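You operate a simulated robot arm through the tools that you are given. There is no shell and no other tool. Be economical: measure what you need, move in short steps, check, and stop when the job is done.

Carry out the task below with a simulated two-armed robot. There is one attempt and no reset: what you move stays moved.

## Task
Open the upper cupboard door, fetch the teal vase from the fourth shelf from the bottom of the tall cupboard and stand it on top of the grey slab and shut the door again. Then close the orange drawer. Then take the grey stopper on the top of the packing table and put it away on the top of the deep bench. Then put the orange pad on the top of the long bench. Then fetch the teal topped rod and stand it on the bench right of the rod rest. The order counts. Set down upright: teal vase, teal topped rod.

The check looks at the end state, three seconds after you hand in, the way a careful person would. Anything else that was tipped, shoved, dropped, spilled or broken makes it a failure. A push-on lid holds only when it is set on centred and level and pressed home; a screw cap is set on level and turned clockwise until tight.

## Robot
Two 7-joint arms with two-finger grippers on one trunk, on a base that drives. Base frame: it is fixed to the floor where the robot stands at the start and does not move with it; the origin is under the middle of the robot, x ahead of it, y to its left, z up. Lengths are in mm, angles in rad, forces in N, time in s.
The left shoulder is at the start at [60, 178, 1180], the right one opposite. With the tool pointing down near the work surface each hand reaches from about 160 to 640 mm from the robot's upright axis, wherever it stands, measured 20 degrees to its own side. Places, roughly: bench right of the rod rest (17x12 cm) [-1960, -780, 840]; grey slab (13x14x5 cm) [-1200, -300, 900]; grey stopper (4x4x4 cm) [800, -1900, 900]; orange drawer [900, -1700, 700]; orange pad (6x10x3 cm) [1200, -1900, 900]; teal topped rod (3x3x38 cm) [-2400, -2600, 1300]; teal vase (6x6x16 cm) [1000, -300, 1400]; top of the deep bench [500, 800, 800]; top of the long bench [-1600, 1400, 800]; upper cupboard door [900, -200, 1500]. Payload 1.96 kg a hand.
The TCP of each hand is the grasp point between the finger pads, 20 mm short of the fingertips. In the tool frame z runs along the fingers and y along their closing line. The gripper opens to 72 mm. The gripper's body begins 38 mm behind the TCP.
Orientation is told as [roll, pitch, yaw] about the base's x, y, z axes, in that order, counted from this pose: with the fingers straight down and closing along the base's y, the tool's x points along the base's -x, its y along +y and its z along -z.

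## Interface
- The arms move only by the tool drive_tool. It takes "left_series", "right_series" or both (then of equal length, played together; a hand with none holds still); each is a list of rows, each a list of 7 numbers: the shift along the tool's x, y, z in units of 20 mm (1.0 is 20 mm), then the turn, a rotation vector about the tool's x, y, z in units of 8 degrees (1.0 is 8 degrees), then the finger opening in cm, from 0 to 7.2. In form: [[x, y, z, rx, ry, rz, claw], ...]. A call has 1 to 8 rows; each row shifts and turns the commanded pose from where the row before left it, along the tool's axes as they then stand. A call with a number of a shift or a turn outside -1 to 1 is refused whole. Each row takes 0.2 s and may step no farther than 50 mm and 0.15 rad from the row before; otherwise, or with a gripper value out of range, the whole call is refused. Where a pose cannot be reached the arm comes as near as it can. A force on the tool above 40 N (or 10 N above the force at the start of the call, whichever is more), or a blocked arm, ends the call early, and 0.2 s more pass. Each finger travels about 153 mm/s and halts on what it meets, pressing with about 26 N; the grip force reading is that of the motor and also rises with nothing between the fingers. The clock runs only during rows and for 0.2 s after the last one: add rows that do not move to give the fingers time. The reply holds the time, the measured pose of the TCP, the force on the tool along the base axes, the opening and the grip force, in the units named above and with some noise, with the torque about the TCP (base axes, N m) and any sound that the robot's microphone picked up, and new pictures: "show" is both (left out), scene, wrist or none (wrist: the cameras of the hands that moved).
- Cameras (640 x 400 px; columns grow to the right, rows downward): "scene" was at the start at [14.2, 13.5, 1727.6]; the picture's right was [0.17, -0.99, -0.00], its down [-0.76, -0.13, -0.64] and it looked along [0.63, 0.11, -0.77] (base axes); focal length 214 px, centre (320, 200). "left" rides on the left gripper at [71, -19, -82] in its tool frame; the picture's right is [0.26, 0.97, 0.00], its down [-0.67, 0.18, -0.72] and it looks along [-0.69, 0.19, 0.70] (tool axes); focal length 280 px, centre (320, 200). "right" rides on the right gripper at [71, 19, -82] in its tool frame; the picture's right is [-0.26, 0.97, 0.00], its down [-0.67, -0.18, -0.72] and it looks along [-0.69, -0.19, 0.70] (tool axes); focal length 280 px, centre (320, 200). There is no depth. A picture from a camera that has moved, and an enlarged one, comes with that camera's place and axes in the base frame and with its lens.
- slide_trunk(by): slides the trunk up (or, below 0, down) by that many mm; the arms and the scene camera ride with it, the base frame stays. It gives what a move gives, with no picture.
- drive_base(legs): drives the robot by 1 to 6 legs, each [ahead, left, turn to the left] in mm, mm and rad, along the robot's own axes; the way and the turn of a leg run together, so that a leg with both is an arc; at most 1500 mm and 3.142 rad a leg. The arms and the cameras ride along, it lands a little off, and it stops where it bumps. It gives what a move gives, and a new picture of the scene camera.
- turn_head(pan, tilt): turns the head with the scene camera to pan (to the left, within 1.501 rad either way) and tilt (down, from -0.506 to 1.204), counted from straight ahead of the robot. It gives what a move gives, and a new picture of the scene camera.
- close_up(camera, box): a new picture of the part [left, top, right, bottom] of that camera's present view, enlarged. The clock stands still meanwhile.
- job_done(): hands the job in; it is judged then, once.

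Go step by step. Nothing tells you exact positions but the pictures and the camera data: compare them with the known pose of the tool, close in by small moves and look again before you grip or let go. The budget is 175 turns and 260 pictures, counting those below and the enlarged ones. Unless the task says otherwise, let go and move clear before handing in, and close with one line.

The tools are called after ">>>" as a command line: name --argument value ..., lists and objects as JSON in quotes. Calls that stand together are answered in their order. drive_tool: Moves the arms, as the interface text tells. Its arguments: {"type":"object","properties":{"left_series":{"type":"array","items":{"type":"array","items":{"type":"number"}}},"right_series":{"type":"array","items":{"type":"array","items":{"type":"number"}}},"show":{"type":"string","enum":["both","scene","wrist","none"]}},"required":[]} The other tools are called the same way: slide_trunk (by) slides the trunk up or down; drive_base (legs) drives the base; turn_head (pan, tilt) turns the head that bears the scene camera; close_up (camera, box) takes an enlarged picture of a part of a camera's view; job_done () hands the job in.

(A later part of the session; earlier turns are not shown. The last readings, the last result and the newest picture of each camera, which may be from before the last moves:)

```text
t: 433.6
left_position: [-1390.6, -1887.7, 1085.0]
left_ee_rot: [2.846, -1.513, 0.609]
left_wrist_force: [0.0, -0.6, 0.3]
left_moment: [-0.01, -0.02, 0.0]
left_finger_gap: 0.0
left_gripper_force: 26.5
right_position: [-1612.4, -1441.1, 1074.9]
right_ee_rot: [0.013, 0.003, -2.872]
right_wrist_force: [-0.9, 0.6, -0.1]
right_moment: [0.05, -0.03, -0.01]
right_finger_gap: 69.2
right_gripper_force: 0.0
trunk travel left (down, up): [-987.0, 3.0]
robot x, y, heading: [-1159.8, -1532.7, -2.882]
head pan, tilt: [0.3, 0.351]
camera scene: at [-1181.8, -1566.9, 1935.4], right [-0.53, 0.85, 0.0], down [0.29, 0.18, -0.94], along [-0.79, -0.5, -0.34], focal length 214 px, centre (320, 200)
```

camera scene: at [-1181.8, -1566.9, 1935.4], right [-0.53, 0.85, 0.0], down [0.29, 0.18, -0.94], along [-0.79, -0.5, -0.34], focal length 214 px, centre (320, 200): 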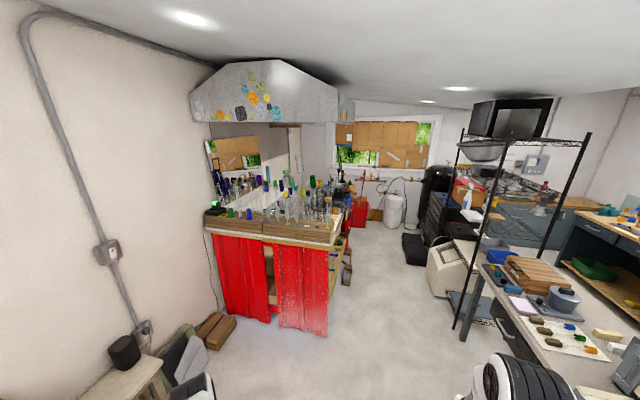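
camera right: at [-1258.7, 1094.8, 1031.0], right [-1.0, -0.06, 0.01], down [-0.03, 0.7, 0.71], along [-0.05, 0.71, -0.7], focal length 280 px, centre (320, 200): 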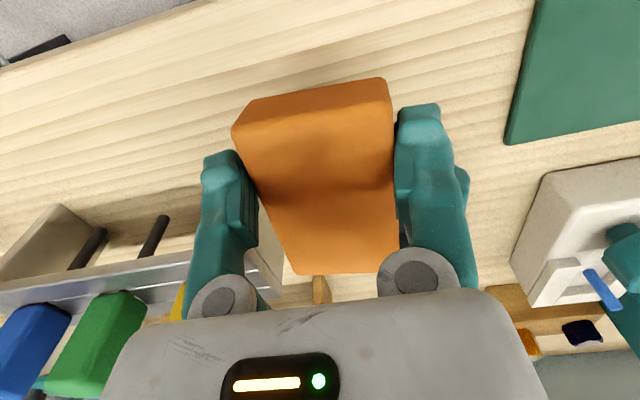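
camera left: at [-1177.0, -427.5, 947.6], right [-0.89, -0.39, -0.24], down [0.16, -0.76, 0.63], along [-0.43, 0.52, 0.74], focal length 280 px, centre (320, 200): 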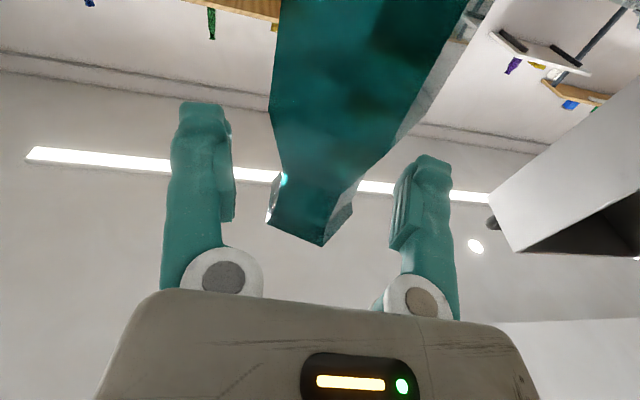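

The red bench carries many standing rods. I zoom to find the teal-topped one.

>>> close_up --camera "scene" --box '[200, 160, 360, 260]'

>>> drive_base --legs '[[750, 150, 0]]'

>>> close_up --camera "scene" --box '[100, 80, 420, 280]'

```text
4.00 times, centred on (280, 210) of scene
camera zoom: at [-1181.8, -1566.9, 1935.4], right [-0.53, 0.85, 0.0], down [0.29, 0.18, -0.94], along [-0.79, -0.5, -0.34], focal length 858 px, centre (480, 160)
```

zoom: 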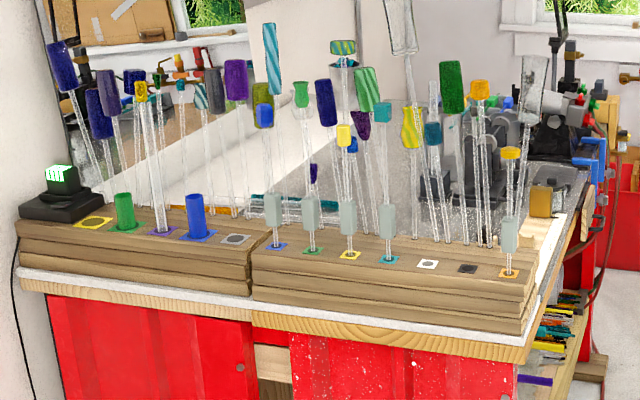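

```text
t: 437.7
left_position: [-2073.6, -2223.4, 1085.3]
left_ee_rot: [2.849, -1.509, 0.601]
left_wrist_force: [1.2, -1.1, 0.2]
left_moment: [0.0, 0.0, -0.01]
left_finger_gap: 0.2
left_gripper_force: 25.7
right_position: [-2295.6, -1777.1, 1074.3]
right_ee_rot: [0.012, 0.004, -2.881]
right_wrist_force: [0.3, -0.7, -0.4]
right_moment: [0.0, -0.04, 0.04]
right_finger_gap: 69.0
right_gripper_force: 0.0
trunk travel left (down, up): [-987.0, 3.0]
robot x, y, heading: [-1841.6, -1873.1, -2.885]
head pan, tilt: [0.3, 0.351]
camera scene: at [-1864.6, -1905.1, 1935.5], right [-0.53, 0.85, 0.0], down [0.29, 0.18, -0.94], along [-0.8, -0.5, -0.34], focal length 214 px, centre (320, 200)
```

scene: 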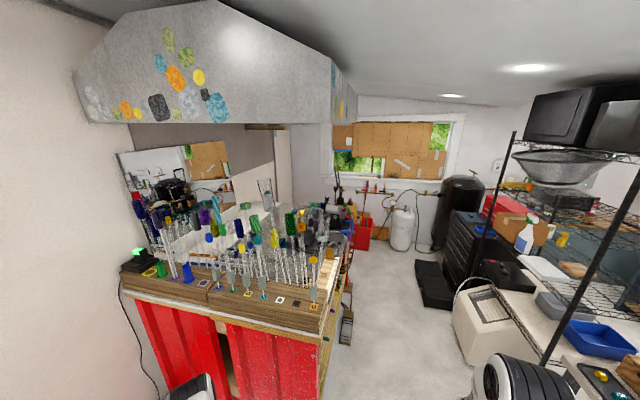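

```text
2.00 times, centred on (260, 180) of scene
camera zoom: at [-1864.6, -1905.1, 1935.5], right [-0.53, 0.85, 0.0], down [0.29, 0.18, -0.94], along [-0.8, -0.5, -0.34], focal length 429 px, centre (440, 240)
```

zoom: 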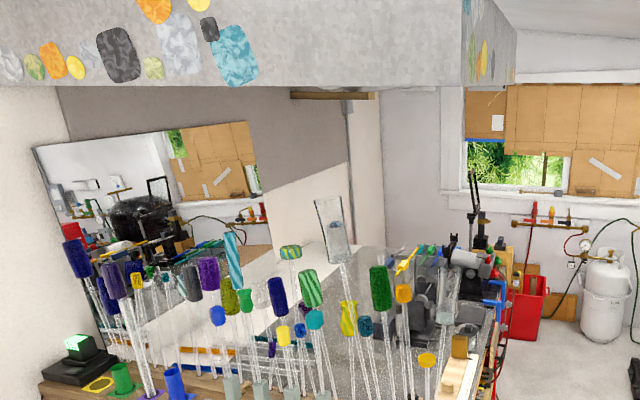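

I see a front row of rods in marked sockets; the one in the teal-marked socket has a teal top. I zoom in on it.

>>> close_up --camera "scene" --box '[215, 205, 295, 315]'

```text
3.64 times, centred on (255, 260) of scene
camera zoom: at [-1864.6, -1905.1, 1935.5], right [-0.53, 0.85, 0.0], down [0.29, 0.18, -0.94], along [-0.8, -0.5, -0.34], focal length 780 px, centre (556, -18)
```

zoom: 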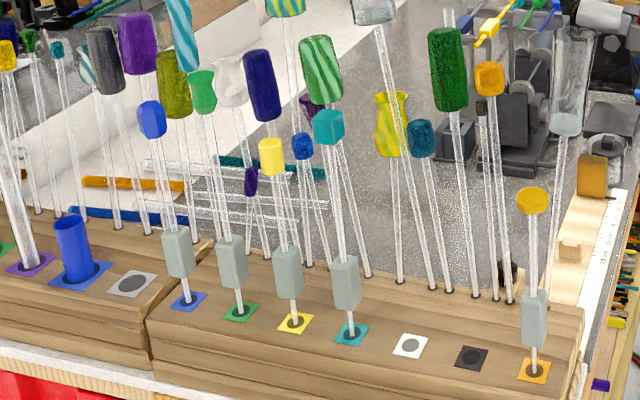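

The rod has a grey grip sleeve low down and stands in a hole. Before taking it I look at the target place near the rod rest at [-1960, -780].

>>> drive_base --legs '[[0, 0, -1.4]]'

>>> turn_head --pan -0.3 --tilt 0.7

>>> close_up --camera "scene" --box '[220, 100, 420, 225]'

```text
t: 441.6
left_position: [-2225.9, -1697.9, 1084.7]
left_ee_rot: [2.847, -1.512, -0.812]
left_wrist_force: [1.1, -0.5, 0.8]
left_moment: [0.02, -0.01, 0.0]
left_finger_gap: 0.0
left_gripper_force: 26.4
right_position: [-1818.5, -1409.3, 1073.8]
right_ee_rot: [0.011, 0.004, 1.988]
right_wrist_force: [-0.1, -0.1, 0.8]
right_moment: [-0.02, 0.01, 0.0]
right_finger_gap: 68.6
right_gripper_force: 0.2
trunk travel left (down, up): [-987.0, 3.0]
robot x, y, heading: [-1848.2, -1873.8, 1.987]
head pan, tilt: [0.3, 0.351]
camera scene: at [-1881.7, -1856.1, 1935.5], right [0.76, 0.65, 0.0], down [0.23, -0.26, -0.94], along [-0.61, 0.71, -0.34], focal length 214 px, centre (320, 200)
```

scene: 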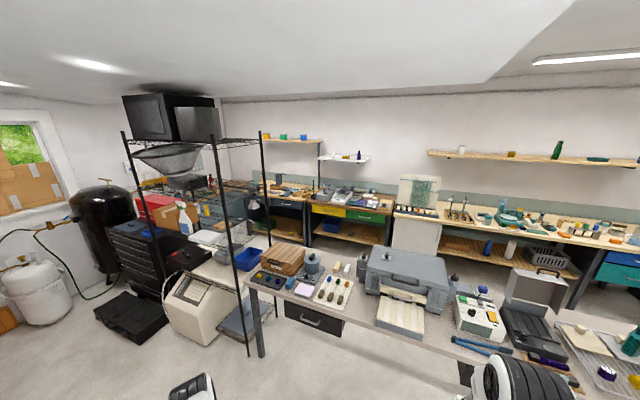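

```text
t: 442.6
left_position: [-2226.3, -1696.7, 1085.0]
left_ee_rot: [2.849, -1.511, -0.814]
left_wrist_force: [0.3, -0.2, -0.9]
left_moment: [0.02, 0.02, -0.01]
left_finger_gap: 0.0
left_gripper_force: 26.0
right_position: [-1818.4, -1409.6, 1074.5]
right_ee_rot: [0.013, 0.003, 1.987]
right_wrist_force: [0.4, -0.9, -0.7]
right_moment: [0.02, 0.0, -0.01]
right_finger_gap: 69.2
right_gripper_force: 0.0
trunk travel left (down, up): [-987.0, 3.0]
robot x, y, heading: [-1846.5, -1872.2, 1.984]
head pan, tilt: [-0.3, 0.7]
camera scene: at [-1830.3, -1842.1, 1904.1], right [0.99, 0.11, 0.0], down [0.07, -0.64, -0.77], along [-0.09, 0.76, -0.64], focal length 214 px, centre (320, 200)
```

scene: 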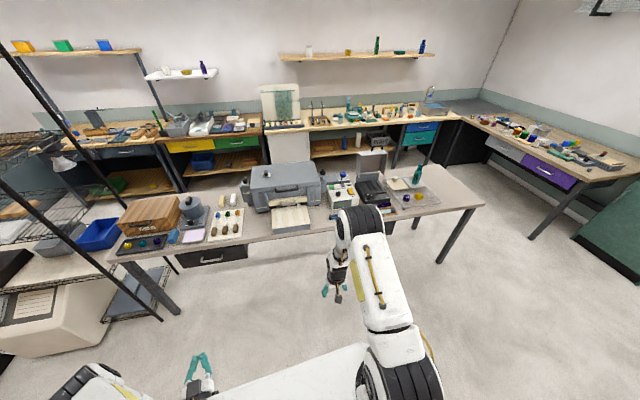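

```text
3.20 times, centred on (320, 162) of scene
camera zoom: at [-1830.3, -1842.1, 1904.1], right [0.99, 0.11, 0.0], down [0.07, -0.64, -0.77], along [-0.09, 0.76, -0.64], focal length 686 px, centre (320, 320)
```

zoom: 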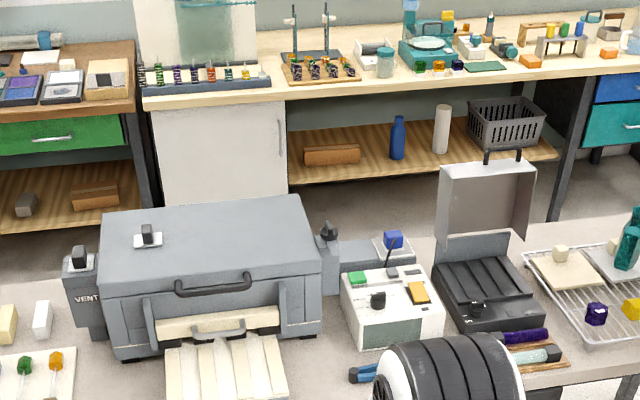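

The ribbed cream tray is the rod rest, and the spot right of it is free. Now I prepare the left hand: level it, raise and extend it, and drive to the rod (socket at about [-2395, -2546, 1160], sleeve around z=1245).

>>> slide_trunk --by -90

>>> drive_tool --left_series '[[-1, 0, 0.9, 0, 0.2, -0.06, 5], [-1, 0, 0.9, 0, 0.2, -0.06, 5], [-1, 0, 0.9, 0, 0, 0, 5], [-1, 0, 0.9, 0, 0, 0, 5], [-1, 0, 0.9, 0, 0, 0, 5], [-1, 0, 0.9, 0, 0, 0, 5], [-1, 0, 0.9, 0, 0, 0, 5], [-1, 0, 0.9, 0, 0, 0, 5]]' --show "none"

>>> drive_tool --left_series '[[-1, 0, 0.8, 0, 0, 0, 5], [-1, 0, 0.8, 0, 0, 0, 5], [-1, 0, 0.8, 0, 0, 0, 5], [-1, 0, 0.8, 0, 0, 0, 5], [-1, 0, 0.8, 0, 0, 0, 5], [-0.7, 0, 0.8, 0, 0, 0, 5], [0, 0, 0, 0, 0, 0, 5]]' --show "none"

>>> drive_base --legs '[[0, 0, 1.41], [0, 236, 0]]'

>>> turn_head --pan 0.3 --tilt 0.5

```text
t: 443.9
left_position: [-2227.3, -1698.5, 995.2]
left_ee_rot: [2.847, -1.511, -0.812]
left_wrist_force: [-0.3, 0.5, -0.5]
left_moment: [-0.03, -0.03, -0.01]
left_finger_gap: 0.0
left_gripper_force: 26.0
right_position: [-1818.9, -1410.6, 985.2]
right_ee_rot: [0.012, 0.004, 1.987]
right_wrist_force: [-0.6, 0.3, -0.6]
right_moment: [0.0, -0.02, 0.0]
right_finger_gap: 69.2
right_gripper_force: 0.1
trunk travel left (down, up): [-897.0, 93.0]
robot x, y, heading: [-1842.3, -1871.4, 1.984]
head pan, tilt: [-0.3, 0.7]
```

```text
t: 445.6
left_position: [-2289.7, -1569.3, 1156.6]
left_ee_rot: [2.367, -1.568, -0.334]
left_wrist_force: [-0.3, -0.6, -0.5]
left_moment: [-0.02, 0.01, 0.03]
left_finger_gap: 50.3
left_gripper_force: 0.1
right_position: [-1816.7, -1409.4, 983.1]
right_ee_rot: [0.011, 0.003, 1.988]
right_wrist_force: [0.2, -0.1, -0.3]
right_moment: [0.02, -0.03, -0.02]
right_finger_gap: 68.9
right_gripper_force: 0.0
trunk travel left (down, up): [-897.0, 93.0]
robot x, y, heading: [-1842.2, -1872.2, 1.98]
head pan, tilt: [-0.3, 0.7]
```

```text
t: 447.2
left_position: [-2332.5, -1486.1, 1272.9]
left_ee_rot: [2.733, -1.567, -0.695]
left_wrist_force: [0.3, 0.3, -0.6]
left_moment: [-0.01, 0.0, 0.0]
left_finger_gap: 49.9
left_gripper_force: 0.0
right_position: [-1818.5, -1410.0, 984.1]
right_ee_rot: [0.01, 0.004, 1.988]
right_wrist_force: [0.3, 0.0, -0.3]
right_moment: [0.01, -0.02, 0.02]
right_finger_gap: 69.1
right_gripper_force: 0.1
trunk travel left (down, up): [-897.0, 93.0]
robot x, y, heading: [-1845.3, -1874.3, 1.981]
head pan, tilt: [-0.3, 0.7]
```

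```text
t: 452.6
left_position: [-2225.4, -2533.0, 1271.6]
left_ee_rot: [2.281, -1.569, 1.194]
left_wrist_force: [0.5, -0.2, 0.4]
left_moment: [-0.01, 0.01, 0.03]
left_finger_gap: 50.0
left_gripper_force: 0.1
right_position: [-2232.2, -2013.9, 984.3]
right_ee_rot: [0.012, 0.003, -2.855]
right_wrist_force: [-0.1, -0.3, -0.2]
right_moment: [0.01, 0.0, -0.01]
right_finger_gap: 68.9
right_gripper_force: 0.1
trunk travel left (down, up): [-897.0, 93.0]
robot x, y, heading: [-1779.4, -2100.2, -2.859]
head pan, tilt: [-0.3, 0.7]
camera scene: at [-1806.2, -2079.2, 1814.0], right [0.02, 1.0, 0.0], down [0.64, -0.01, -0.76], along [-0.76, 0.01, -0.64], focal length 214 px, centre (320, 200)
```

scene: 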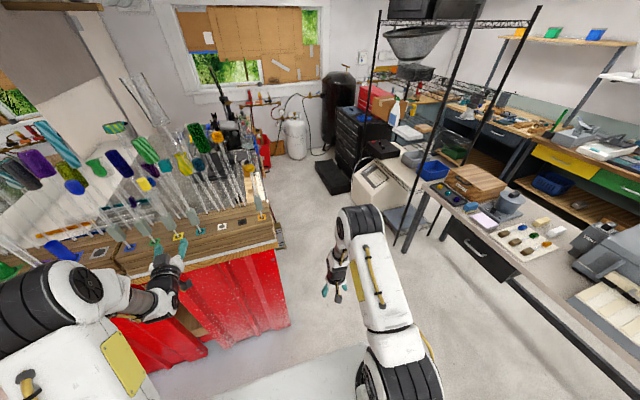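

```text
t: 453.6
left_position: [-2224.4, -2533.4, 1270.9]
left_ee_rot: [2.438, -1.569, 1.036]
left_wrist_force: [0.6, 1.2, -0.3]
left_moment: [0.01, -0.01, 0.01]
left_finger_gap: 50.0
left_gripper_force: 0.0
right_position: [-2231.5, -2015.4, 984.4]
right_ee_rot: [0.01, 0.003, -2.855]
right_wrist_force: [-0.8, 0.6, -0.2]
right_moment: [0.01, -0.02, -0.02]
right_finger_gap: 68.9
right_gripper_force: 0.1
trunk travel left (down, up): [-897.0, 93.0]
robot x, y, heading: [-1774.6, -2098.8, -2.858]
head pan, tilt: [0.3, 0.499]
camera scene: at [-1797.1, -2131.4, 1831.8], right [-0.55, 0.84, 0.0], down [0.4, 0.26, -0.88], along [-0.73, -0.48, -0.48], focal length 214 px, centre (320, 200)
```

scene: 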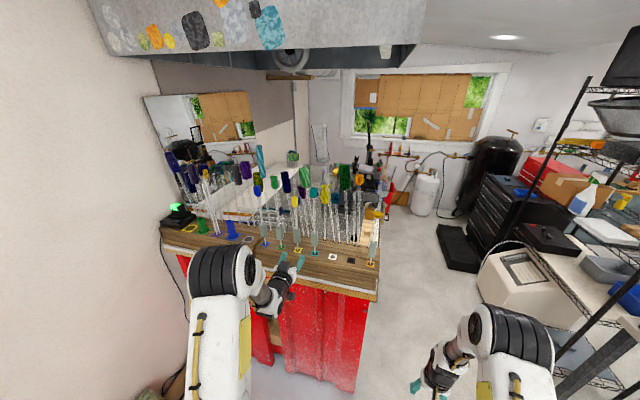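

The hand is in front of the row. I check with both cameras.

>>> close_up --camera "scene" --box '[250, 170, 380, 310]'

>>> close_up --camera "left" --box '[0, 0, 640, 400]'

```text
2.86 times, centred on (315, 240) of scene
camera zoom: at [-1797.1, -2131.4, 1831.8], right [-0.55, 0.84, 0.0], down [0.4, 0.26, -0.88], along [-0.73, -0.48, -0.48], focal length 613 px, centre (334, 86)
```

zoom: 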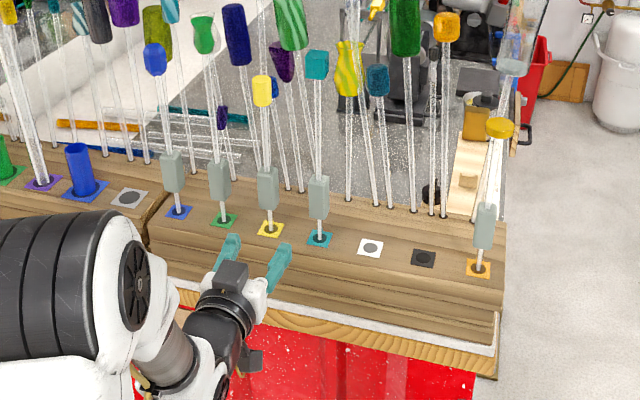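

```text
1.00 times, centred on (320, 200) of left (not enlarged: the box is as wide or as high as the picture)
camera zoom: at [-2153.8, -2490.0, 1200.2], right [0.32, -0.91, -0.26], down [0.74, 0.06, 0.67], along [-0.6, -0.4, 0.69], focal length 280 px, centre (320, 200)
```

zoom: 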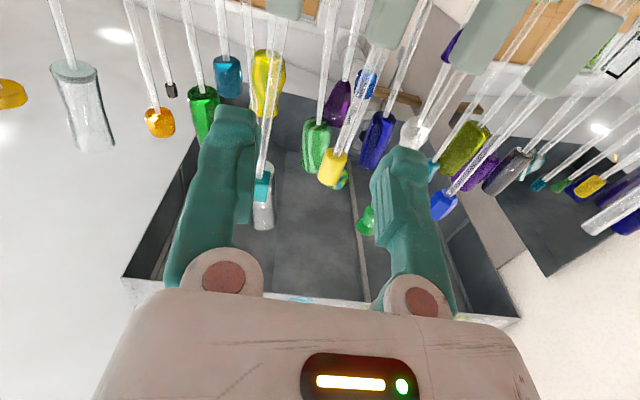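

Socket confirmed near [-2394, -2549]. I shift 39 mm right, slightly down, and approach to 70 mm.

>>> drive_tool --left_series '[[0.2, -0.5, 0, 0, 0, 0, 5], [0.2, -0.5, 0, 0, 0, 0, 5], [0.15, -0.5, 0, 0, 0, 0, 5], [0, -0.45, 0, 0, 0, 0, 5], [0, 0, 0.8, 0, 0, 0, 5], [0, 0, 0.8, 0, 0, 0, 5], [0, 0, 0.8, 0, 0, 0, 5], [0, 0, 0.8, 0, 0, 0, 5]]' --show "wrist"

>>> close_up --camera "scene" --box '[270, 180, 366, 260]'

```text
t: 455.4
left_position: [-2297.2, -2520.3, 1261.8]
left_ee_rot: [2.353, -1.57, 1.122]
left_wrist_force: [-0.6, 0.0, -0.6]
left_moment: [0.02, 0.01, 0.01]
left_finger_gap: 50.1
left_gripper_force: 0.0
right_position: [-2232.6, -2015.7, 984.1]
right_ee_rot: [0.013, 0.004, -2.855]
right_wrist_force: [-0.2, -0.3, 0.3]
right_moment: [0.03, -0.01, -0.02]
right_finger_gap: 69.3
right_gripper_force: 0.1
trunk travel left (down, up): [-897.0, 93.0]
robot x, y, heading: [-1776.5, -2099.8, -2.859]
head pan, tilt: [0.3, 0.499]
camera left: at [-2227.2, -2475.6, 1190.6], right [0.32, -0.91, -0.26], down [0.74, 0.06, 0.67], along [-0.6, -0.41, 0.69], focal length 280 px, centre (320, 200)
```

left: 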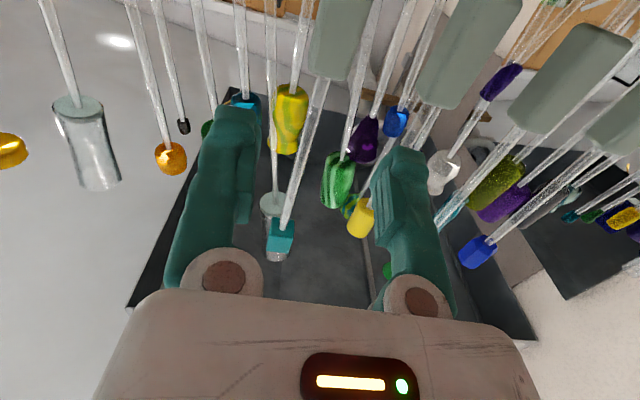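

```text
5.00 times, centred on (318, 220) of scene
camera zoom: at [-1797.6, -2132.7, 1831.8], right [-0.55, 0.84, 0.0], down [0.4, 0.26, -0.88], along [-0.73, -0.48, -0.48], focal length 1072 px, centre (330, 100)
```

zoom: 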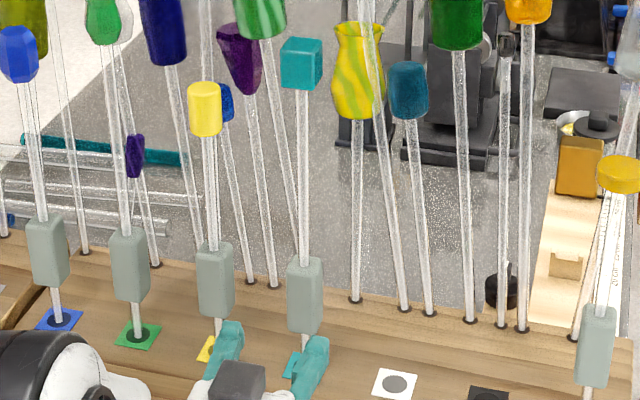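

The sleeve's top is at about my TCP height, so I go lower, tilting the fingers down 12° to keep the wrist clear of the board, and approach further.

>>> drive_tool --left_series '[[0.45, 0, 0, 0, 0.75, 0, 5], [0.5, -0.1, 0, 0, 0.75, 0, 5], [-0.16, 0, 0.75, 0, 0, 0, 5], [-0.16, 0, 0.75, 0, 0, 0, 5], [-0.16, 0, 0.75, 0, 0, 0, 5], [-0.13, 0, 0.6, 0, 0, 0, 5], [0, 0, 0, 0, 0, 0, 5]]' --show "wrist"

```text
t: 456.9
left_position: [-2351.7, -2536.0, 1242.9]
left_ee_rot: [0.003, -1.364, -2.811]
left_wrist_force: [-0.3, -0.1, -0.7]
left_moment: [0.03, 0.0, 0.0]
left_finger_gap: 50.1
left_gripper_force: 0.1
right_position: [-2232.7, -2014.3, 983.1]
right_ee_rot: [0.012, 0.003, -2.855]
right_wrist_force: [0.2, -0.1, 0.2]
right_moment: [0.05, -0.03, -0.02]
right_finger_gap: 68.6
right_gripper_force: 0.2
trunk travel left (down, up): [-897.0, 93.0]
robot x, y, heading: [-1776.1, -2101.8, -2.861]
head pan, tilt: [0.3, 0.499]
camera left: at [-2269.1, -2488.2, 1189.3], right [0.37, -0.89, -0.26], down [0.59, 0.01, 0.81], along [-0.72, -0.45, 0.53], focal length 280 px, centre (320, 200)
```

left: 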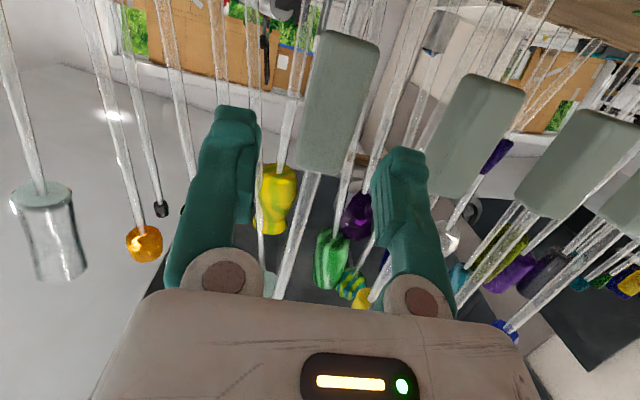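

Nearly there: shift 8 mm left, 42 mm forward, then close gently.

>>> drive_tool --left_series '[[0, 0.4, 0, 0, 0, 0, 5], [-0.145, 0, 0.68, 0, 0, 0, 5], [-0.145, 0, 0.68, 0, 0, 0, 5], [-0.145, 0, 0.68, 0, 0, 0, 5], [0, 0, 0, 0, 0, 0, 5]]' --show "wrist"

```text
t: 458.1
left_position: [-2388.5, -2556.9, 1242.5]
left_ee_rot: [0.004, -1.363, -2.815]
left_wrist_force: [-0.6, 0.0, 0.8]
left_moment: [0.03, 0.05, -0.01]
left_finger_gap: 50.1
left_gripper_force: 0.2
right_position: [-2232.7, -2015.0, 984.5]
right_ee_rot: [0.013, 0.003, -2.854]
right_wrist_force: [-0.4, -0.1, -1.1]
right_moment: [-0.01, 0.01, -0.02]
right_finger_gap: 69.0
right_gripper_force: 0.1
trunk travel left (down, up): [-897.0, 93.0]
robot x, y, heading: [-1777.5, -2097.7, -2.861]
head pan, tilt: [0.3, 0.499]
camera left: at [-2305.1, -2508.7, 1189.1], right [0.37, -0.89, -0.26], down [0.59, 0.01, 0.81], along [-0.72, -0.45, 0.53], focal length 280 px, centre (320, 200)
```

left: 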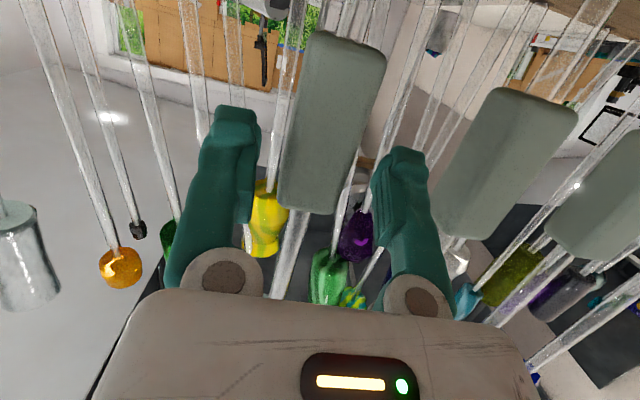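

The sleeve is centred at the grasp point. I close.

>>> drive_tool --left_series '[[0, 0, 0, 0, 0, 0, 4.2], [0, 0, 0, 0, 0, 0, 3.6], [0, 0, 0, 0, 0, 0, 3.2], [0, 0, 0, 0, 0, 0, 2.5], [0, 0, 0, 0, 0, 0, 0], [0, 0, 0, 0, 0, 0, 0]]' --show "wrist"

```text
t: 459.6
left_position: [-2387.4, -2557.1, 1242.6]
left_ee_rot: [0.003, -1.363, -2.813]
left_wrist_force: [0.2, 0.0, 0.4]
left_moment: [-0.04, 0.01, -0.03]
left_finger_gap: 27.0
left_gripper_force: 25.8
right_position: [-2231.7, -2014.7, 983.6]
right_ee_rot: [0.01, 0.002, -2.855]
right_wrist_force: [-0.4, -0.4, 0.5]
right_moment: [0.02, 0.01, -0.02]
right_finger_gap: 68.8
right_gripper_force: 0.1
trunk travel left (down, up): [-897.0, 93.0]
robot x, y, heading: [-1774.3, -2102.0, -2.86]
head pan, tilt: [0.3, 0.499]
camera left: at [-2305.0, -2508.9, 1189.0], right [0.37, -0.89, -0.26], down [0.59, 0.01, 0.81], along [-0.72, -0.45, 0.53], focal length 280 px, centre (320, 200)
```

left: 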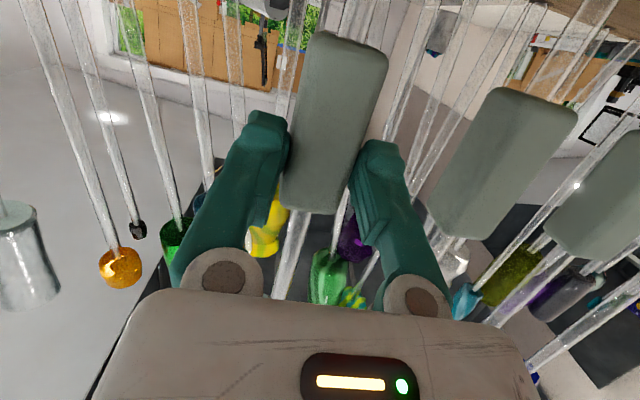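

Gripped (27 mm). I lift straight up with the trunk.

>>> slide_trunk --by 15

>>> slide_trunk --by 75

>>> close_up --camera "scene" --box '[250, 150, 378, 262]'

```text
t: 460.2
left_position: [-2387.2, -2558.0, 1256.6]
left_ee_rot: [0.005, -1.363, -2.813]
left_wrist_force: [0.1, -0.9, -0.7]
left_moment: [0.02, -0.03, -0.01]
left_finger_gap: 26.9
left_gripper_force: 26.2
right_position: [-2231.9, -2014.3, 998.5]
right_ee_rot: [0.012, 0.004, -2.856]
right_wrist_force: [-0.1, -0.8, 0.4]
right_moment: [-0.01, 0.01, -0.01]
right_finger_gap: 68.9
right_gripper_force: 0.1
trunk travel left (down, up): [-912.0, 78.0]
robot x, y, heading: [-1777.9, -2098.5, -2.861]
head pan, tilt: [0.3, 0.499]
```

```text
t: 461.3
left_position: [-2388.3, -2557.8, 1332.8]
left_ee_rot: [0.004, -1.362, -2.811]
left_wrist_force: [-0.4, 0.6, -0.7]
left_moment: [0.01, -0.03, -0.03]
left_finger_gap: 27.1
left_gripper_force: 26.3
right_position: [-2231.5, -2015.9, 1073.7]
right_ee_rot: [0.012, 0.005, -2.855]
right_wrist_force: [-0.6, -0.1, 0.4]
right_moment: [0.02, 0.0, 0.02]
right_finger_gap: 69.0
right_gripper_force: 0.1
trunk travel left (down, up): [-987.0, 3.0]
robot x, y, heading: [-1775.3, -2101.9, -2.859]
head pan, tilt: [0.3, 0.499]
```

```text
3.57 times, centred on (314, 206) of scene
camera zoom: at [-1797.1, -2132.5, 1921.7], right [-0.55, 0.84, 0.0], down [0.4, 0.26, -0.88], along [-0.73, -0.48, -0.48], focal length 766 px, centre (341, 179)
```

zoom: 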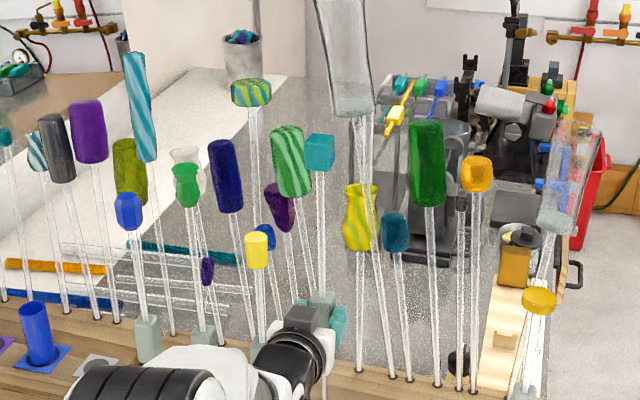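

The rod is out of its socket. I back away, turn, and drive to the front of the rod rest.

>>> drive_base --legs '[[-400, 0, 0], [0, 0, -1.543], [0, -92, 0], [380, 0, 0]]'

>>> turn_head --pan 0.3 --tilt 0.7

>>> close_up --camera "scene" --box '[180, 120, 372, 300]'

```text
t: 470.2
left_position: [-1884.2, -1006.4, 1332.8]
left_ee_rot: [0.004, -1.365, 1.921]
left_wrist_force: [0.5, 0.0, -2.3]
left_moment: [-0.03, -0.01, -0.02]
left_finger_gap: 27.0
left_gripper_force: 25.8
right_position: [-1339.8, -1151.8, 1074.2]
right_ee_rot: [0.011, 0.004, 1.877]
right_wrist_force: [0.4, -0.2, 0.0]
right_moment: [0.03, -0.02, 0.01]
right_finger_gap: 68.8
right_gripper_force: 0.1
trunk travel left (down, up): [-987.0, 3.0]
robot x, y, heading: [-1416.3, -1606.6, 1.87]
head pan, tilt: [0.3, 0.499]
camera scene: at [-1450.4, -1590.3, 1921.8], right [0.82, 0.57, 0.0], down [0.27, -0.39, -0.88], along [-0.5, 0.72, -0.48], focal length 214 px, centre (320, 200)
```

scene: 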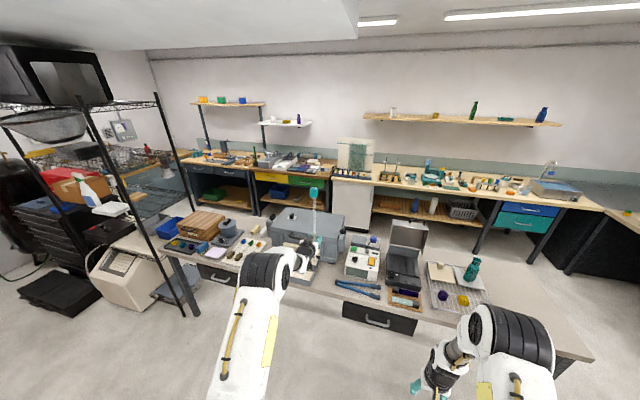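

```text
t: 471.0
left_position: [-1885.7, -1005.3, 1330.9]
left_ee_rot: [0.004, -1.362, 1.922]
left_wrist_force: [-0.2, 0.3, -0.1]
left_moment: [-0.01, -0.02, -0.01]
left_finger_gap: 26.8
left_gripper_force: 26.1
right_position: [-1341.4, -1149.5, 1073.2]
right_ee_rot: [0.013, 0.006, 1.877]
right_wrist_force: [-0.4, 1.5, -0.6]
right_moment: [-0.01, 0.0, 0.02]
right_finger_gap: 69.1
right_gripper_force: 0.0
trunk travel left (down, up): [-987.0, 3.0]
robot x, y, heading: [-1417.0, -1608.4, 1.871]
head pan, tilt: [0.3, 0.7]
camera scene: at [-1447.9, -1592.1, 1904.1], right [0.82, 0.57, 0.0], down [0.37, -0.53, -0.76], along [-0.43, 0.63, -0.64], focal length 214 px, centre (320, 200)
```

scene: 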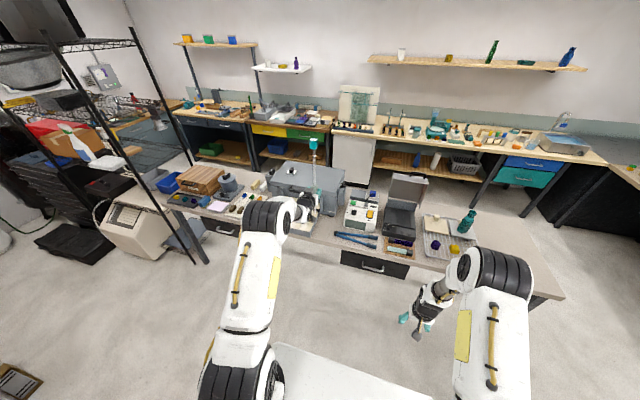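

```text
2.22 times, centred on (276, 210) of scene
camera zoom: at [-1447.9, -1592.1, 1904.1], right [0.82, 0.57, 0.0], down [0.37, -0.53, -0.76], along [-0.43, 0.63, -0.64], focal length 477 px, centre (418, 178)
```

zoom: 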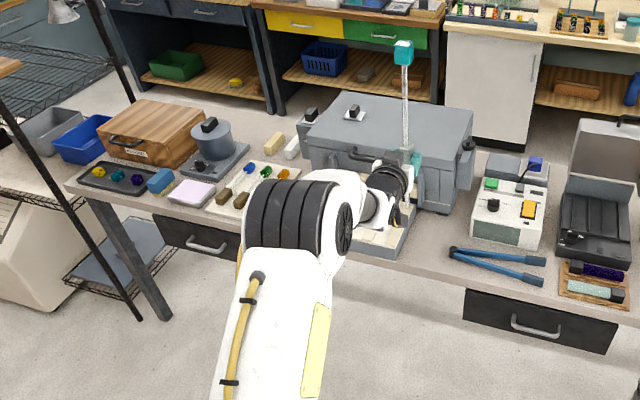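

The rod is upright in the hand. Target spot is clear between tray and tongs. I drive 232 mm ahead and lower most of the way.

>>> drive_base --legs '[[230, 7, 0]]'

>>> slide_trunk --by -260

>>> close_up --camera "scene" --box '[200, 100, 392, 220]'

```text
t: 472.7
left_position: [-1961.1, -784.3, 1333.3]
left_ee_rot: [0.005, -1.366, 1.921]
left_wrist_force: [-0.3, -0.1, -1.6]
left_moment: [-0.01, -0.03, 0.0]
left_finger_gap: 27.1
left_gripper_force: 26.2
right_position: [-1414.3, -929.8, 1075.6]
right_ee_rot: [0.01, 0.001, 1.876]
right_wrist_force: [0.6, 0.6, 0.9]
right_moment: [0.03, 0.01, 0.05]
right_finger_gap: 69.1
right_gripper_force: 0.0
trunk travel left (down, up): [-987.0, 3.0]
robot x, y, heading: [-1492.7, -1388.6, 1.873]
head pan, tilt: [0.3, 0.7]
camera scene: at [-1522.9, -1374.7, 1904.1], right [0.82, 0.57, 0.0], down [0.36, -0.53, -0.77], along [-0.43, 0.63, -0.64], focal length 214 px, centre (320, 200)
```

scene: 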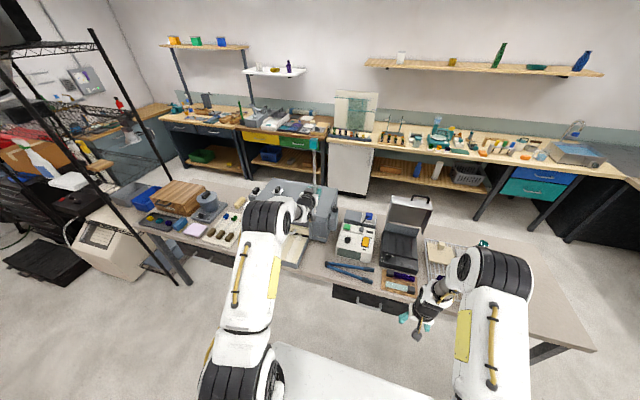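

```text
t: 475.4
left_position: [-1960.0, -782.2, 1072.2]
left_ee_rot: [0.004, -1.364, 1.92]
left_wrist_force: [0.5, -0.2, -1.7]
left_moment: [-0.04, -0.04, 0.0]
left_finger_gap: 27.1
left_gripper_force: 26.1
right_position: [-1415.8, -927.7, 813.0]
right_ee_rot: [0.012, 0.004, 1.875]
right_wrist_force: [-0.1, 0.8, 0.0]
right_moment: [-0.03, 0.01, 0.02]
right_finger_gap: 68.8
right_gripper_force: 0.0
trunk travel left (down, up): [-727.0, 263.0]
robot x, y, heading: [-1492.9, -1386.1, 1.868]
head pan, tilt: [0.3, 0.7]
```

```text
3.33 times, centred on (296, 160) of scene
camera zoom: at [-1524.1, -1371.2, 1644.1], right [0.82, 0.57, 0.0], down [0.36, -0.53, -0.76], along [-0.43, 0.63, -0.64], focal length 715 px, centre (400, 333)
```

zoom: 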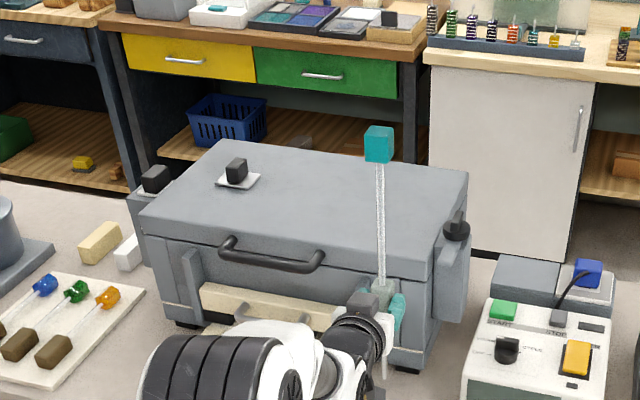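

Now the lower end and the table spot.

>>> close_up --camera "scene" --box '[260, 180, 388, 290]'

```text
3.64 times, centred on (324, 235) of scene
camera zoom: at [-1524.1, -1371.2, 1644.1], right [0.82, 0.57, 0.0], down [0.36, -0.53, -0.76], along [-0.43, 0.63, -0.64], focal length 780 px, centre (306, 73)
```

zoom: 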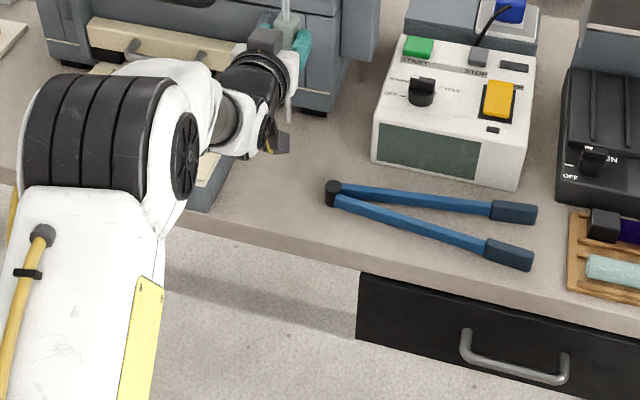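

The spot below is free on all sides. I lower in steps until contact.

>>> slide_trunk --by -70

>>> slide_trunk --by -5

>>> slide_trunk --by -4

>>> slide_trunk --by -3

```text
t: 476.5
left_position: [-1961.1, -782.9, 1003.3]
left_ee_rot: [0.004, -1.364, 1.921]
left_wrist_force: [0.0, -0.4, -0.6]
left_moment: [-0.04, -0.02, -0.02]
left_finger_gap: 27.2
left_gripper_force: 26.5
right_position: [-1415.9, -928.3, 744.1]
right_ee_rot: [0.013, 0.004, 1.877]
right_wrist_force: [0.5, 0.0, -0.9]
right_moment: [-0.01, -0.01, -0.01]
right_finger_gap: 69.1
right_gripper_force: 0.0
trunk travel left (down, up): [-657.0, 333.0]
robot x, y, heading: [-1495.4, -1386.3, 1.869]
head pan, tilt: [0.3, 0.7]
```

```text
t: 477.0
left_position: [-1960.5, -782.6, 997.8]
left_ee_rot: [0.005, -1.366, 1.919]
left_wrist_force: [0.1, -0.1, 3.6]
left_moment: [0.14, 0.07, -0.01]
left_finger_gap: 26.7
left_gripper_force: 26.2
right_position: [-1415.3, -929.0, 739.5]
right_ee_rot: [0.011, 0.004, 1.877]
right_wrist_force: [-0.6, -0.5, 0.6]
right_moment: [0.01, 0.03, -0.01]
right_finger_gap: 69.1
right_gripper_force: 0.1
trunk travel left (down, up): [-652.0, 338.0]
robot x, y, heading: [-1489.1, -1385.7, 1.878]
head pan, tilt: [0.3, 0.7]
```

```text
t: 477.6
left_position: [-1961.5, -783.3, 997.3]
left_ee_rot: [0.008, -1.373, 1.913]
left_wrist_force: [-1.3, 1.6, 20.0]
left_moment: [0.6, 0.37, 0.0]
left_finger_gap: 27.0
left_gripper_force: 25.7
right_position: [-1413.7, -929.4, 735.7]
right_ee_rot: [0.011, 0.003, 1.876]
right_wrist_force: [0.5, 0.7, -0.1]
right_moment: [0.02, 0.01, 0.02]
right_finger_gap: 68.9
right_gripper_force: 0.1
trunk travel left (down, up): [-648.0, 342.0]
robot x, y, heading: [-1489.9, -1383.7, 1.872]
head pan, tilt: [0.3, 0.7]
```

```text
t: 478.1
left_position: [-1959.4, -784.7, 997.1]
left_ee_rot: [0.012, -1.375, 1.91]
left_wrist_force: [0.3, -1.0, 34.3]
left_moment: [0.61, 0.24, -0.01]
left_finger_gap: 27.4
left_gripper_force: 25.6
right_position: [-1413.5, -930.9, 732.3]
right_ee_rot: [0.012, 0.0, 1.876]
right_wrist_force: [0.8, -0.8, -0.1]
right_moment: [0.0, -0.01, -0.02]
right_finger_gap: 69.1
right_gripper_force: 0.1
trunk travel left (down, up): [-645.0, 345.0]
robot x, y, heading: [-1495.5, -1385.9, 1.872]
head pan, tilt: [0.3, 0.7]
```

Contact at bottom z≈865, but the moment suggests the rod's foot is ahead of the grip, so it may be tilted fore-aft. I unload and check with the wrist camera.

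>>> slide_trunk --by 14

>>> close_up --camera "left" --box '[160, 0, 480, 300]'

>>> turn_head --pan 0.8 --tilt 0.5

```text
t: 478.7
left_position: [-1959.9, -783.2, 1001.7]
left_ee_rot: [0.003, -1.358, 1.919]
left_wrist_force: [0.2, -0.3, -1.4]
left_moment: [-0.03, 0.03, 0.01]
left_finger_gap: 27.1
left_gripper_force: 25.8
right_position: [-1415.3, -927.4, 745.4]
right_ee_rot: [0.011, 0.003, 1.877]
right_wrist_force: [1.2, -0.6, -0.4]
right_moment: [-0.03, -0.02, 0.03]
right_finger_gap: 69.1
right_gripper_force: 0.1
trunk travel left (down, up): [-659.0, 331.0]
robot x, y, heading: [-1491.2, -1384.6, 1.87]
head pan, tilt: [0.3, 0.7]
```

```text
1.33 times, centred on (320, 150) of left
camera zoom: at [-1910.0, -867.0, 948.7], right [-0.89, -0.39, -0.26], down [0.02, -0.58, 0.81], along [-0.46, 0.71, 0.53], focal length 374 px, centre (320, 267)
```

zoom: 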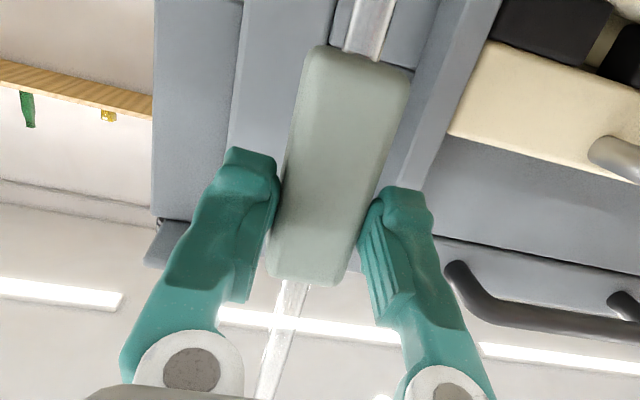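

```text
t: 479.6
left_position: [-1960.6, -783.4, 1004.3]
left_ee_rot: [0.004, -1.364, 1.921]
left_wrist_force: [-0.2, 0.0, -1.4]
left_moment: [-0.06, -0.03, 0.02]
left_finger_gap: 27.3
left_gripper_force: 25.9
right_position: [-1415.5, -926.8, 746.1]
right_ee_rot: [0.013, 0.004, 1.876]
right_wrist_force: [-0.1, 0.1, -0.2]
right_moment: [-0.02, 0.0, 0.03]
right_finger_gap: 69.0
right_gripper_force: 0.0
trunk travel left (down, up): [-659.0, 331.0]
robot x, y, heading: [-1491.8, -1385.4, 1.87]
head pan, tilt: [0.799, 0.499]
camera scene: at [-1557.1, -1399.8, 1593.7], right [0.45, 0.89, 0.0], down [0.43, -0.22, -0.88], along [-0.78, 0.4, -0.48], focal length 214 px, centre (320, 200)
```

scene: 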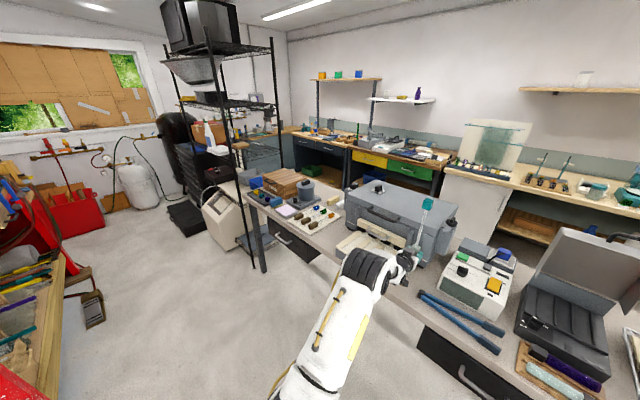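

I measure the tilt from this side view.

>>> close_up --camera "scene" --box '[370, 185, 466, 315]'

```text
3.08 times, centred on (418, 250) of scene
camera zoom: at [-1557.1, -1399.8, 1593.7], right [0.45, 0.89, 0.0], down [0.43, -0.22, -0.88], along [-0.78, 0.4, -0.48], focal length 660 px, centre (18, 46)
```

zoom: 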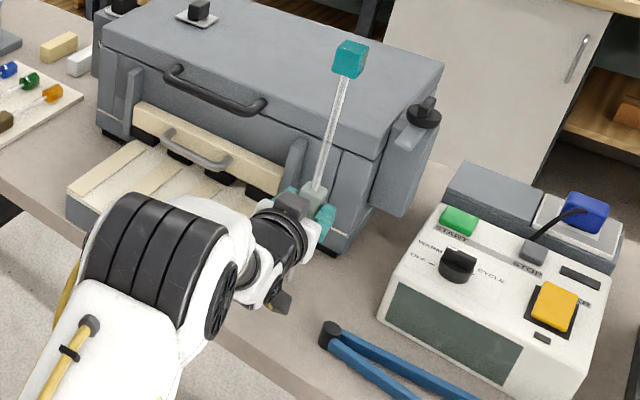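

Comparing with the picture taken in the socket, the rod sits in the hand exactly as it did there, so it is still vertical. I lower to light contact and open only slightly, keeping it caged, to see whether it stands.

>>> slide_trunk --by -8

>>> drive_tool --left_series '[[0, 0, 0, 0, 0, 0, 2.6], [0, 0, 0, 0, 0, 0, 2.7], [0, 0, 0, 0, 0, 0, 2.8], [0, 0, 0, 0, 0, 0, 2.9], [0, 0, 0, 0, 0, 0, 3.0], [0, 0, 0, 0, 0, 0, 3.1], [0, 0, 0, 0, 0, 0, 3.1], [0, 0, 0, 0, 0, 0, 3.1]]' --show "wrist"

>>> close_up --camera "scene" --box '[370, 185, 466, 315]'

```text
t: 480.2
left_position: [-1960.6, -782.3, 997.5]
left_ee_rot: [0.005, -1.366, 1.917]
left_wrist_force: [-1.2, 0.6, 4.4]
left_moment: [0.19, 0.14, 0.02]
left_finger_gap: 27.0
left_gripper_force: 25.9
right_position: [-1415.7, -928.3, 737.8]
right_ee_rot: [0.011, 0.002, 1.878]
right_wrist_force: [0.0, 0.8, -0.3]
right_moment: [0.01, 0.01, 0.0]
right_finger_gap: 68.8
right_gripper_force: 0.1
trunk travel left (down, up): [-651.0, 339.0]
robot x, y, heading: [-1491.1, -1384.6, 1.873]
head pan, tilt: [0.799, 0.499]
```

```text
t: 482.0
left_position: [-1961.7, -782.2, 997.1]
left_ee_rot: [0.003, -1.363, 1.921]
left_wrist_force: [0.1, 0.1, 0.0]
left_moment: [0.02, -0.01, 0.01]
left_finger_gap: 31.1
left_gripper_force: 0.0
right_position: [-1416.2, -929.2, 738.0]
right_ee_rot: [0.012, 0.004, 1.875]
right_wrist_force: [-0.5, 0.4, 0.3]
right_moment: [0.01, 0.04, 0.01]
right_finger_gap: 68.8
right_gripper_force: 0.1
trunk travel left (down, up): [-651.0, 339.0]
robot x, y, heading: [-1493.5, -1383.0, 1.875]
head pan, tilt: [0.799, 0.499]
camera left: at [-1910.3, -865.6, 943.0], right [-0.89, -0.38, -0.26], down [0.02, -0.59, 0.81], along [-0.46, 0.71, 0.53], focal length 280 px, centre (320, 200)
```

left: 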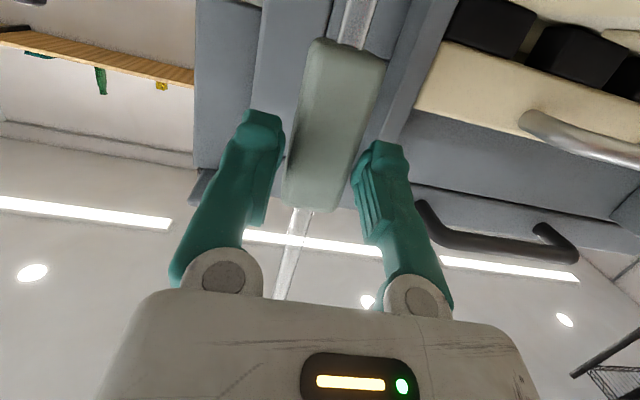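

```text
3.08 times, centred on (418, 250) of scene
camera zoom: at [-1557.0, -1400.1, 1585.8], right [0.45, 0.89, 0.0], down [0.43, -0.22, -0.88], along [-0.78, 0.4, -0.48], focal length 660 px, centre (18, 46)
```

zoom: 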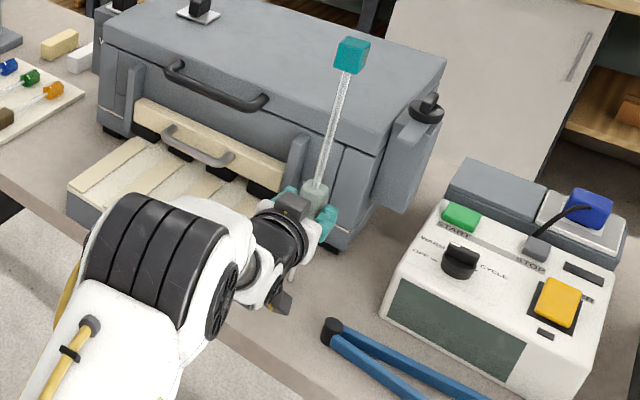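

It settled upright on its own and stands free. I open wider slowly and withdraw straight back.

>>> drive_tool --left_series '[[0, 0, 0, 0, 0, 0, 3.4], [0, 0, 0, 0, 0, 0, 3.8], [0, 0, 0, 0, 0, 0, 4.3], [0, 0, 0, 0, 0, 0, 5], [0, 0, 0, 0, 0, 0, 5.8], [0, 0, 0, 0, 0, 0, 6.4], [0, 0, 0, 0, 0, 0, 6.4]]' --show "wrist"

```text
t: 483.6
left_position: [-1960.4, -781.9, 996.3]
left_ee_rot: [0.003, -1.363, 1.92]
left_wrist_force: [0.4, 0.0, 0.4]
left_moment: [0.0, 0.02, 0.03]
left_finger_gap: 64.0
left_gripper_force: 0.0
right_position: [-1416.4, -929.4, 737.7]
right_ee_rot: [0.013, 0.003, 1.877]
right_wrist_force: [1.0, 0.1, -0.5]
right_moment: [-0.01, 0.0, 0.0]
right_finger_gap: 68.9
right_gripper_force: 0.1
trunk travel left (down, up): [-651.0, 339.0]
robot x, y, heading: [-1492.5, -1386.6, 1.869]
head pan, tilt: [0.799, 0.499]
camera left: at [-1910.3, -865.6, 943.0], right [-0.89, -0.38, -0.26], down [0.02, -0.59, 0.81], along [-0.46, 0.71, 0.53], focal length 280 px, centre (320, 200)
```

left: 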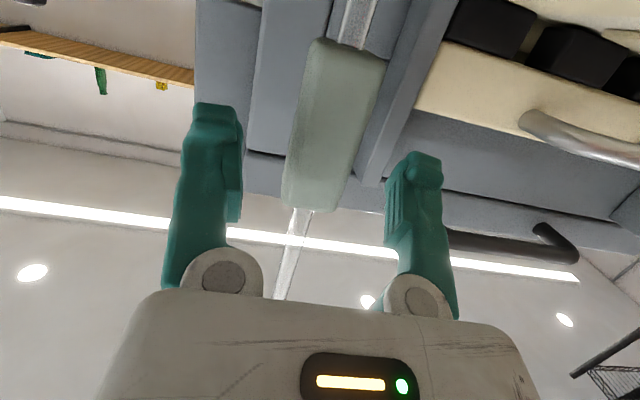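

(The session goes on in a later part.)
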